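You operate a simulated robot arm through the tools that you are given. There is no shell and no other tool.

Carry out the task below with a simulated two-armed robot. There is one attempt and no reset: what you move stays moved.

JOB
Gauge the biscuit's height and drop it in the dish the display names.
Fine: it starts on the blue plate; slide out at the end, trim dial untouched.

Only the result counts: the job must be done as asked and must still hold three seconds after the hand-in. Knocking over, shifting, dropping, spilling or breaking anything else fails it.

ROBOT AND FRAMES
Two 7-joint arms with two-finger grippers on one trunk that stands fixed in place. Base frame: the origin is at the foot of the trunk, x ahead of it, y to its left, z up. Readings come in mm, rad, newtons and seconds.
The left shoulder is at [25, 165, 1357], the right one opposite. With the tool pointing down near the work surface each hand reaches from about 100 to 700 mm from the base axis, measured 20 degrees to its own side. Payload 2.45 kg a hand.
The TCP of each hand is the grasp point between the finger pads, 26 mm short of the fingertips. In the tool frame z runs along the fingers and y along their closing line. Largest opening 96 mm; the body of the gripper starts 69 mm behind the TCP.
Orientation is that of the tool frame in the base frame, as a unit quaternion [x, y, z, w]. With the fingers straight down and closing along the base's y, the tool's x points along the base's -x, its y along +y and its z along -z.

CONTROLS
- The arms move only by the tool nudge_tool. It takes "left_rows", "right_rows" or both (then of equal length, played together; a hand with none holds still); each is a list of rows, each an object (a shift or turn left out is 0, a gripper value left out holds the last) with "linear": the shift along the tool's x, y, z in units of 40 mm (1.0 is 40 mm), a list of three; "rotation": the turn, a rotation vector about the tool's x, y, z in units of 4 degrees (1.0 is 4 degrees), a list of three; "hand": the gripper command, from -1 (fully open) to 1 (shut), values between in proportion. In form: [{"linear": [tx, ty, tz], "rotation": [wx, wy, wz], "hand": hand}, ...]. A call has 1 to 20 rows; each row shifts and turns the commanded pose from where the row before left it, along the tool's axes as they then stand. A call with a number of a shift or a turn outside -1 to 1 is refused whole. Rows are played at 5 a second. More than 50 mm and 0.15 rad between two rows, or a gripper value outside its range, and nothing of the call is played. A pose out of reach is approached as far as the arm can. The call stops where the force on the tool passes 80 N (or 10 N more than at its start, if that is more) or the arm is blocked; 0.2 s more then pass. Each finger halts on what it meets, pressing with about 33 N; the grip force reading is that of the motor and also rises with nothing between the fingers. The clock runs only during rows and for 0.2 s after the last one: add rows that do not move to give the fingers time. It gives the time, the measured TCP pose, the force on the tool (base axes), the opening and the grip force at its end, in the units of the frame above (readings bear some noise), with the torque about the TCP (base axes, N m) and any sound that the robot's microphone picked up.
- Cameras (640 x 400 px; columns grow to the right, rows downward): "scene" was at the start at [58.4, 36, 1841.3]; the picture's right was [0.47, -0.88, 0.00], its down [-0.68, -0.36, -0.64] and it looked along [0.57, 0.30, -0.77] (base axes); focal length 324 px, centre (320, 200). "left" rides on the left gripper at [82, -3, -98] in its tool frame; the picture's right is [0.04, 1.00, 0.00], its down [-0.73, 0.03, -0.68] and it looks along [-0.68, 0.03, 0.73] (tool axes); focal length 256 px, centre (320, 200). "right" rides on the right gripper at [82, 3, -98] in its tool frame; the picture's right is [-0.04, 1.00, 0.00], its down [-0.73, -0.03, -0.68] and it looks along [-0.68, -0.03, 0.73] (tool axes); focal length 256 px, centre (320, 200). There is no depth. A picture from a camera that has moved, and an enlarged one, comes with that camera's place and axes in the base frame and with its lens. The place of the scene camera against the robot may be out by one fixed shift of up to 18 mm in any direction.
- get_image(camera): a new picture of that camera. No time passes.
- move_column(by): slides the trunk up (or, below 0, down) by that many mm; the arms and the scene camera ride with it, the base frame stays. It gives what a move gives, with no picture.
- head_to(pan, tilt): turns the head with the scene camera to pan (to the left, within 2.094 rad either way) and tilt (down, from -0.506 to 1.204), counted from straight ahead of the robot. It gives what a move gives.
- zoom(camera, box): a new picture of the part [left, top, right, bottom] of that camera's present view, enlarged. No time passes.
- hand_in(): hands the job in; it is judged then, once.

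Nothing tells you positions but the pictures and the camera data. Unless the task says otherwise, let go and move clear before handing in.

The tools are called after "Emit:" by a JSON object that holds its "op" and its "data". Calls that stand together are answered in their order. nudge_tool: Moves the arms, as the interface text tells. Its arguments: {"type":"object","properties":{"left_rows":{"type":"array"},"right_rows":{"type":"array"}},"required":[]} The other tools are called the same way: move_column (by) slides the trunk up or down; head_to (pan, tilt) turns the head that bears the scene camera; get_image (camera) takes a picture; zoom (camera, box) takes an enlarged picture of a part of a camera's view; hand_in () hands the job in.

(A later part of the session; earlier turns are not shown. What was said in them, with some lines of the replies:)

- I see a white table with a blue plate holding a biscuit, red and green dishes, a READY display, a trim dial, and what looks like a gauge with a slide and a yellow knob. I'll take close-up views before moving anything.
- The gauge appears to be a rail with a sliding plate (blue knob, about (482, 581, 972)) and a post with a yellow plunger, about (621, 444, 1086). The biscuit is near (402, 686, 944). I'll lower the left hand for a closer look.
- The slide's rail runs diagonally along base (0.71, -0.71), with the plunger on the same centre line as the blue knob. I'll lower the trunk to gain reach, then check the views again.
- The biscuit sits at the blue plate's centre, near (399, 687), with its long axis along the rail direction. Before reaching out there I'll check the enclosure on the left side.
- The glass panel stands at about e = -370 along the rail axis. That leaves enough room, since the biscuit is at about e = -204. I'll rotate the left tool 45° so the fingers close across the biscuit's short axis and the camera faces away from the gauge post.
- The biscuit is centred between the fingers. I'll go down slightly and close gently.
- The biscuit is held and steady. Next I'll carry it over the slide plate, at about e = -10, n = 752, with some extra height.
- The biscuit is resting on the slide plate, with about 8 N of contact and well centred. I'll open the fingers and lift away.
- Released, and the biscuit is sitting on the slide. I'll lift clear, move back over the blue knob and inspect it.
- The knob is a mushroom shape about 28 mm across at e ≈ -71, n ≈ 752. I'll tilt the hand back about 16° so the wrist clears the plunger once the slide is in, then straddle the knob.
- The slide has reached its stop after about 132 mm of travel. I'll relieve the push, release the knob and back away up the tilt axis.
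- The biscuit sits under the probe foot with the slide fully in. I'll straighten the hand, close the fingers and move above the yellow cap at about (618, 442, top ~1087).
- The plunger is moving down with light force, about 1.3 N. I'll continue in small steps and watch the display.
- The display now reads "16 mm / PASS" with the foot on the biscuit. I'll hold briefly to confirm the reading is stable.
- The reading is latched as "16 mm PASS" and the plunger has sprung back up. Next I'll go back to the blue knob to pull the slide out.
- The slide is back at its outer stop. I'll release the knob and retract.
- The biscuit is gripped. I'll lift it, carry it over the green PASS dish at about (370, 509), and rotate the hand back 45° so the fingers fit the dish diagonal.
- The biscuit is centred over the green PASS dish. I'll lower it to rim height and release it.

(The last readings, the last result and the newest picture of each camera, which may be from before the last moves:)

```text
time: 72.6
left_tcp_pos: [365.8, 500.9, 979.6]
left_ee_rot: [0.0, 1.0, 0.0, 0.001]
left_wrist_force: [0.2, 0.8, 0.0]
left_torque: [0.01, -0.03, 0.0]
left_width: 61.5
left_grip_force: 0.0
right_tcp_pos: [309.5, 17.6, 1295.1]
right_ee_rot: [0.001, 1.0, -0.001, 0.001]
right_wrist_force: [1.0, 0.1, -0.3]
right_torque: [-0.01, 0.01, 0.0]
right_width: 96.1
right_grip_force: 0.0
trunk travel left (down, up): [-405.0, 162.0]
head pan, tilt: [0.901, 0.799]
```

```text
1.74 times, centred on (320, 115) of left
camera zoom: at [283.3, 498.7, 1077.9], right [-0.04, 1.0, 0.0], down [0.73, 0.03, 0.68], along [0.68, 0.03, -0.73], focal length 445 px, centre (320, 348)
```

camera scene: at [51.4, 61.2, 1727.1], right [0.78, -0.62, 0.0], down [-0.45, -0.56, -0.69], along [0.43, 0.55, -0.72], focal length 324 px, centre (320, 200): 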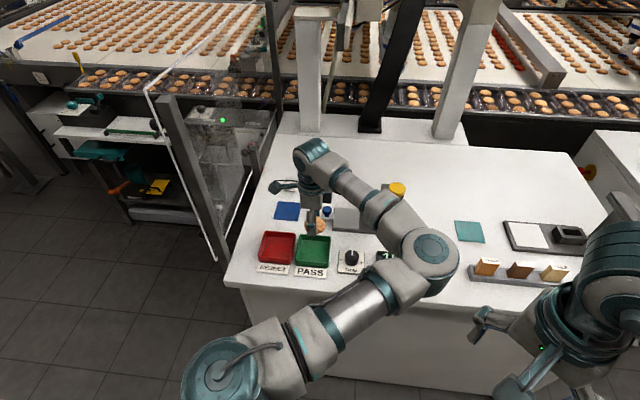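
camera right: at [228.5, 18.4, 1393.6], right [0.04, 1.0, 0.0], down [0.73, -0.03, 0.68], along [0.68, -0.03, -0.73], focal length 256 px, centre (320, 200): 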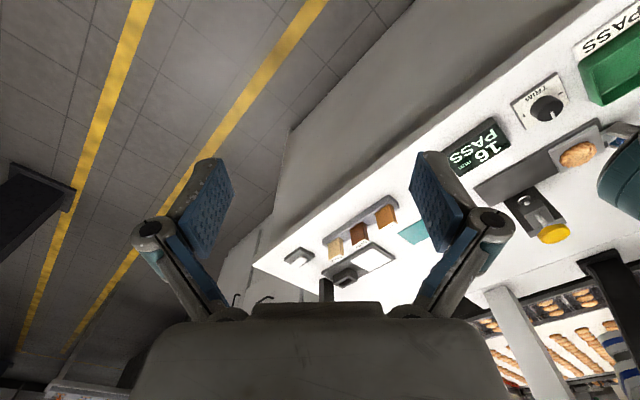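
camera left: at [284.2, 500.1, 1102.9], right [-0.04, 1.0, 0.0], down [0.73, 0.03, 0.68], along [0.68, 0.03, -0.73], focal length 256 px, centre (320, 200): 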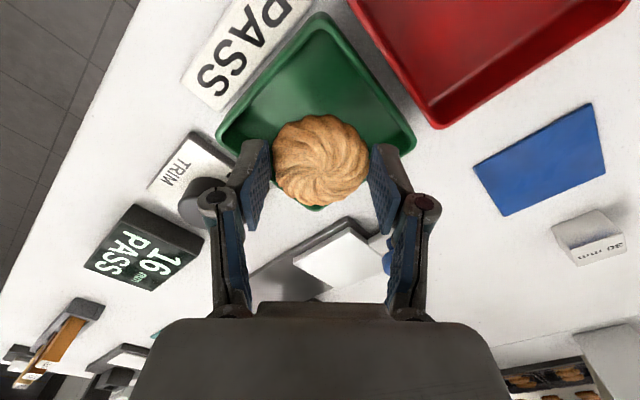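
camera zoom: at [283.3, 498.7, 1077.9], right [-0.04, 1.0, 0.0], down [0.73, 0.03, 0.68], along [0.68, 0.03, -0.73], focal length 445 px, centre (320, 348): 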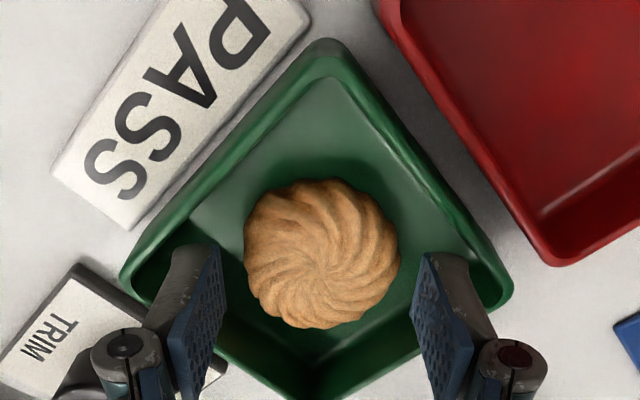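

The biscuit has dropped into the green dish and lies flat. I'll lift straight up, move clear and check everything.

Emit:
{"op": "nudge_tool", "data": {"left_rows": [{"linear": [0, 0, -0.3]}, {"linear": [0, 0, -0.7]}, {"linear": [0, 0, -0.9]}, {"linear": [0, 0, -0.9]}, {"linear": [0, 0, -0.9]}, {"linear": [0.3, 0, -0.5]}, {}]}}

Emit:
{"op": "get_image", "data": {"camera": "left"}}

Emit:
{"op": "get_image", "data": {"camera": "scene"}}

Emit:
{"op": "get_image", "data": {"camera": "right"}}

```text
time: 74.2
left_tcp_pos: [353.3, 501.5, 1148.1]
left_ee_rot: [0.001, 1.0, 0.001, 0.001]
left_wrist_force: [-0.1, 0.6, -0.6]
left_torque: [-0.02, 0.02, 0.01]
left_width: 61.4
left_grip_force: 0.1
right_tcp_pos: [310.2, 16.3, 1295.1]
right_ee_rot: [0.0, 1.0, 0.0, 0.002]
right_wrist_force: [-0.3, 0.0, 0.1]
right_torque: [0.02, 0.01, 0.0]
right_width: 96.0
right_grip_force: 0.0
trunk travel left (down, up): [-405.0, 162.0]
head pan, tilt: [0.901, 0.799]
```

```text
taken
camera left: at [271.0, 498.8, 1246.8], right [-0.04, 1.0, 0.0], down [0.73, 0.03, 0.68], along [0.68, 0.03, -0.73], focal length 256 px, centre (320, 200)
```

left: 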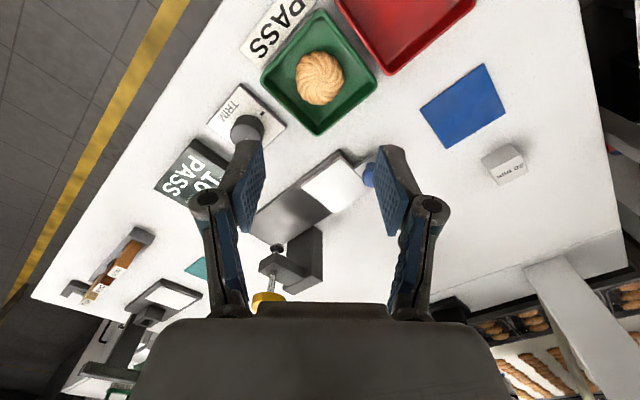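

```text
taken
camera scene: at [51.3, 61.2, 1727.1], right [0.78, -0.62, 0.0], down [-0.45, -0.56, -0.69], along [0.43, 0.55, -0.72], focal length 324 px, centre (320, 200)
```

scene: 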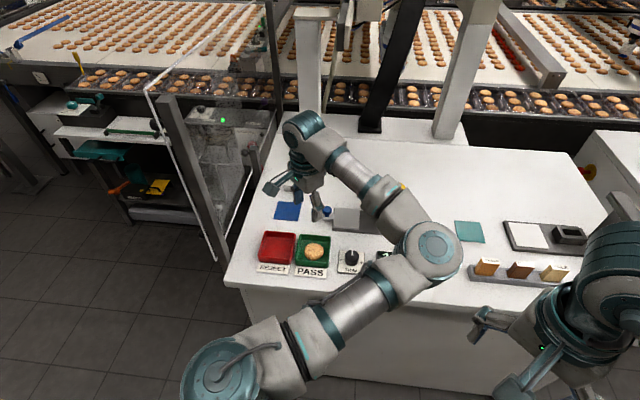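

```text
taken
camera right: at [229.2, 18.9, 1393.6], right [0.04, 1.0, 0.0], down [0.73, -0.03, 0.68], along [0.68, -0.03, -0.73], focal length 256 px, centre (320, 200)
```

right: 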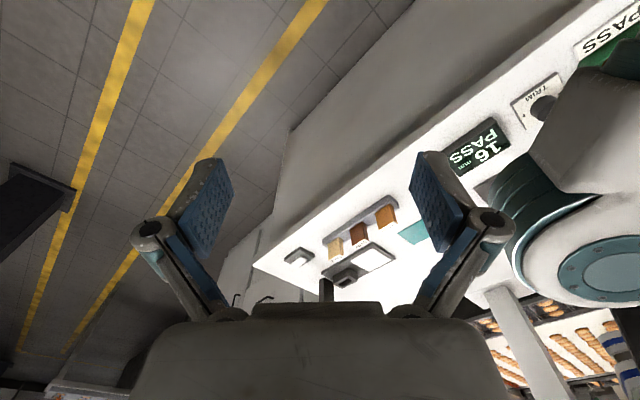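

Emit:
{"op": "zoom", "data": {"camera": "left", "box": [140, 60, 400, 300]}}

Emit:
{"op": "zoom", "data": {"camera": "scene", "box": [240, 160, 420, 290]}}

```text
1.67 times, centred on (270, 180) of left
camera zoom: at [271.0, 498.8, 1246.8], right [-0.04, 1.0, 0.0], down [0.73, 0.03, 0.68], along [0.68, 0.03, -0.73], focal length 427 px, centre (403, 233)
```

zoom: 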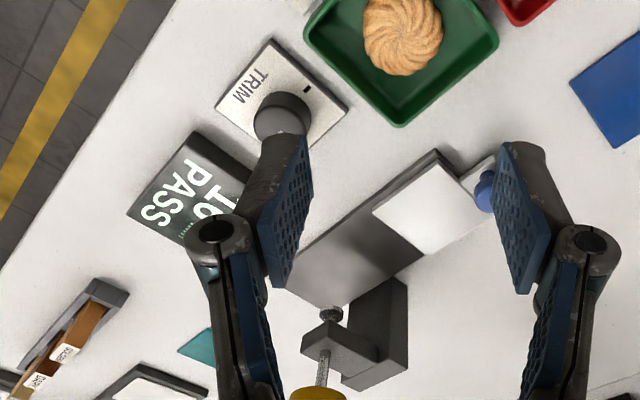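

```text
3.08 times, centred on (330, 225) of scene
camera zoom: at [51.3, 61.2, 1727.1], right [0.78, -0.62, 0.0], down [-0.45, -0.56, -0.69], along [0.43, 0.55, -0.72], focal length 996 px, centre (289, 123)
```

zoom: 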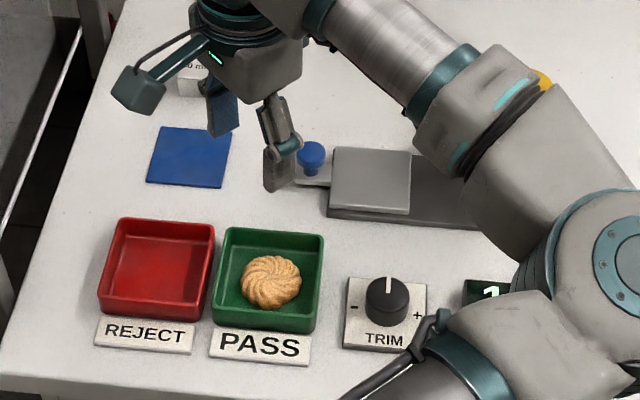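

The biscuit is in the green PASS dish, as the display named (16 mm, PASS). The slide is back out at its stop, the plunger is up, the trim dial is unchanged and both hands are clear, so I'm handing in.

Emit:
{"op": "hand_in", "data": {}}

```text
The job is handed in.
```

I gauged the biscuit at 16 mm and the display named PASS, so I put it in the green PASS dish. I've handed the job in, but the tool returned no verdict.

- **Biscuit:** it lay flat in the dish after a drop of roughly 15–20 mm from rim height.
- **Slide:** it is back at its outer stop, and the plunger has sprung up.
- **Trim dial:** I didn't touch it, and its pointer looks the same as at the start.
- **Surroundings:** in the last pictures nothing else looked moved or knocked over. Both hands were clear of everything.

I relied on the display's reading and did not check the gauge against the 30 mm block.
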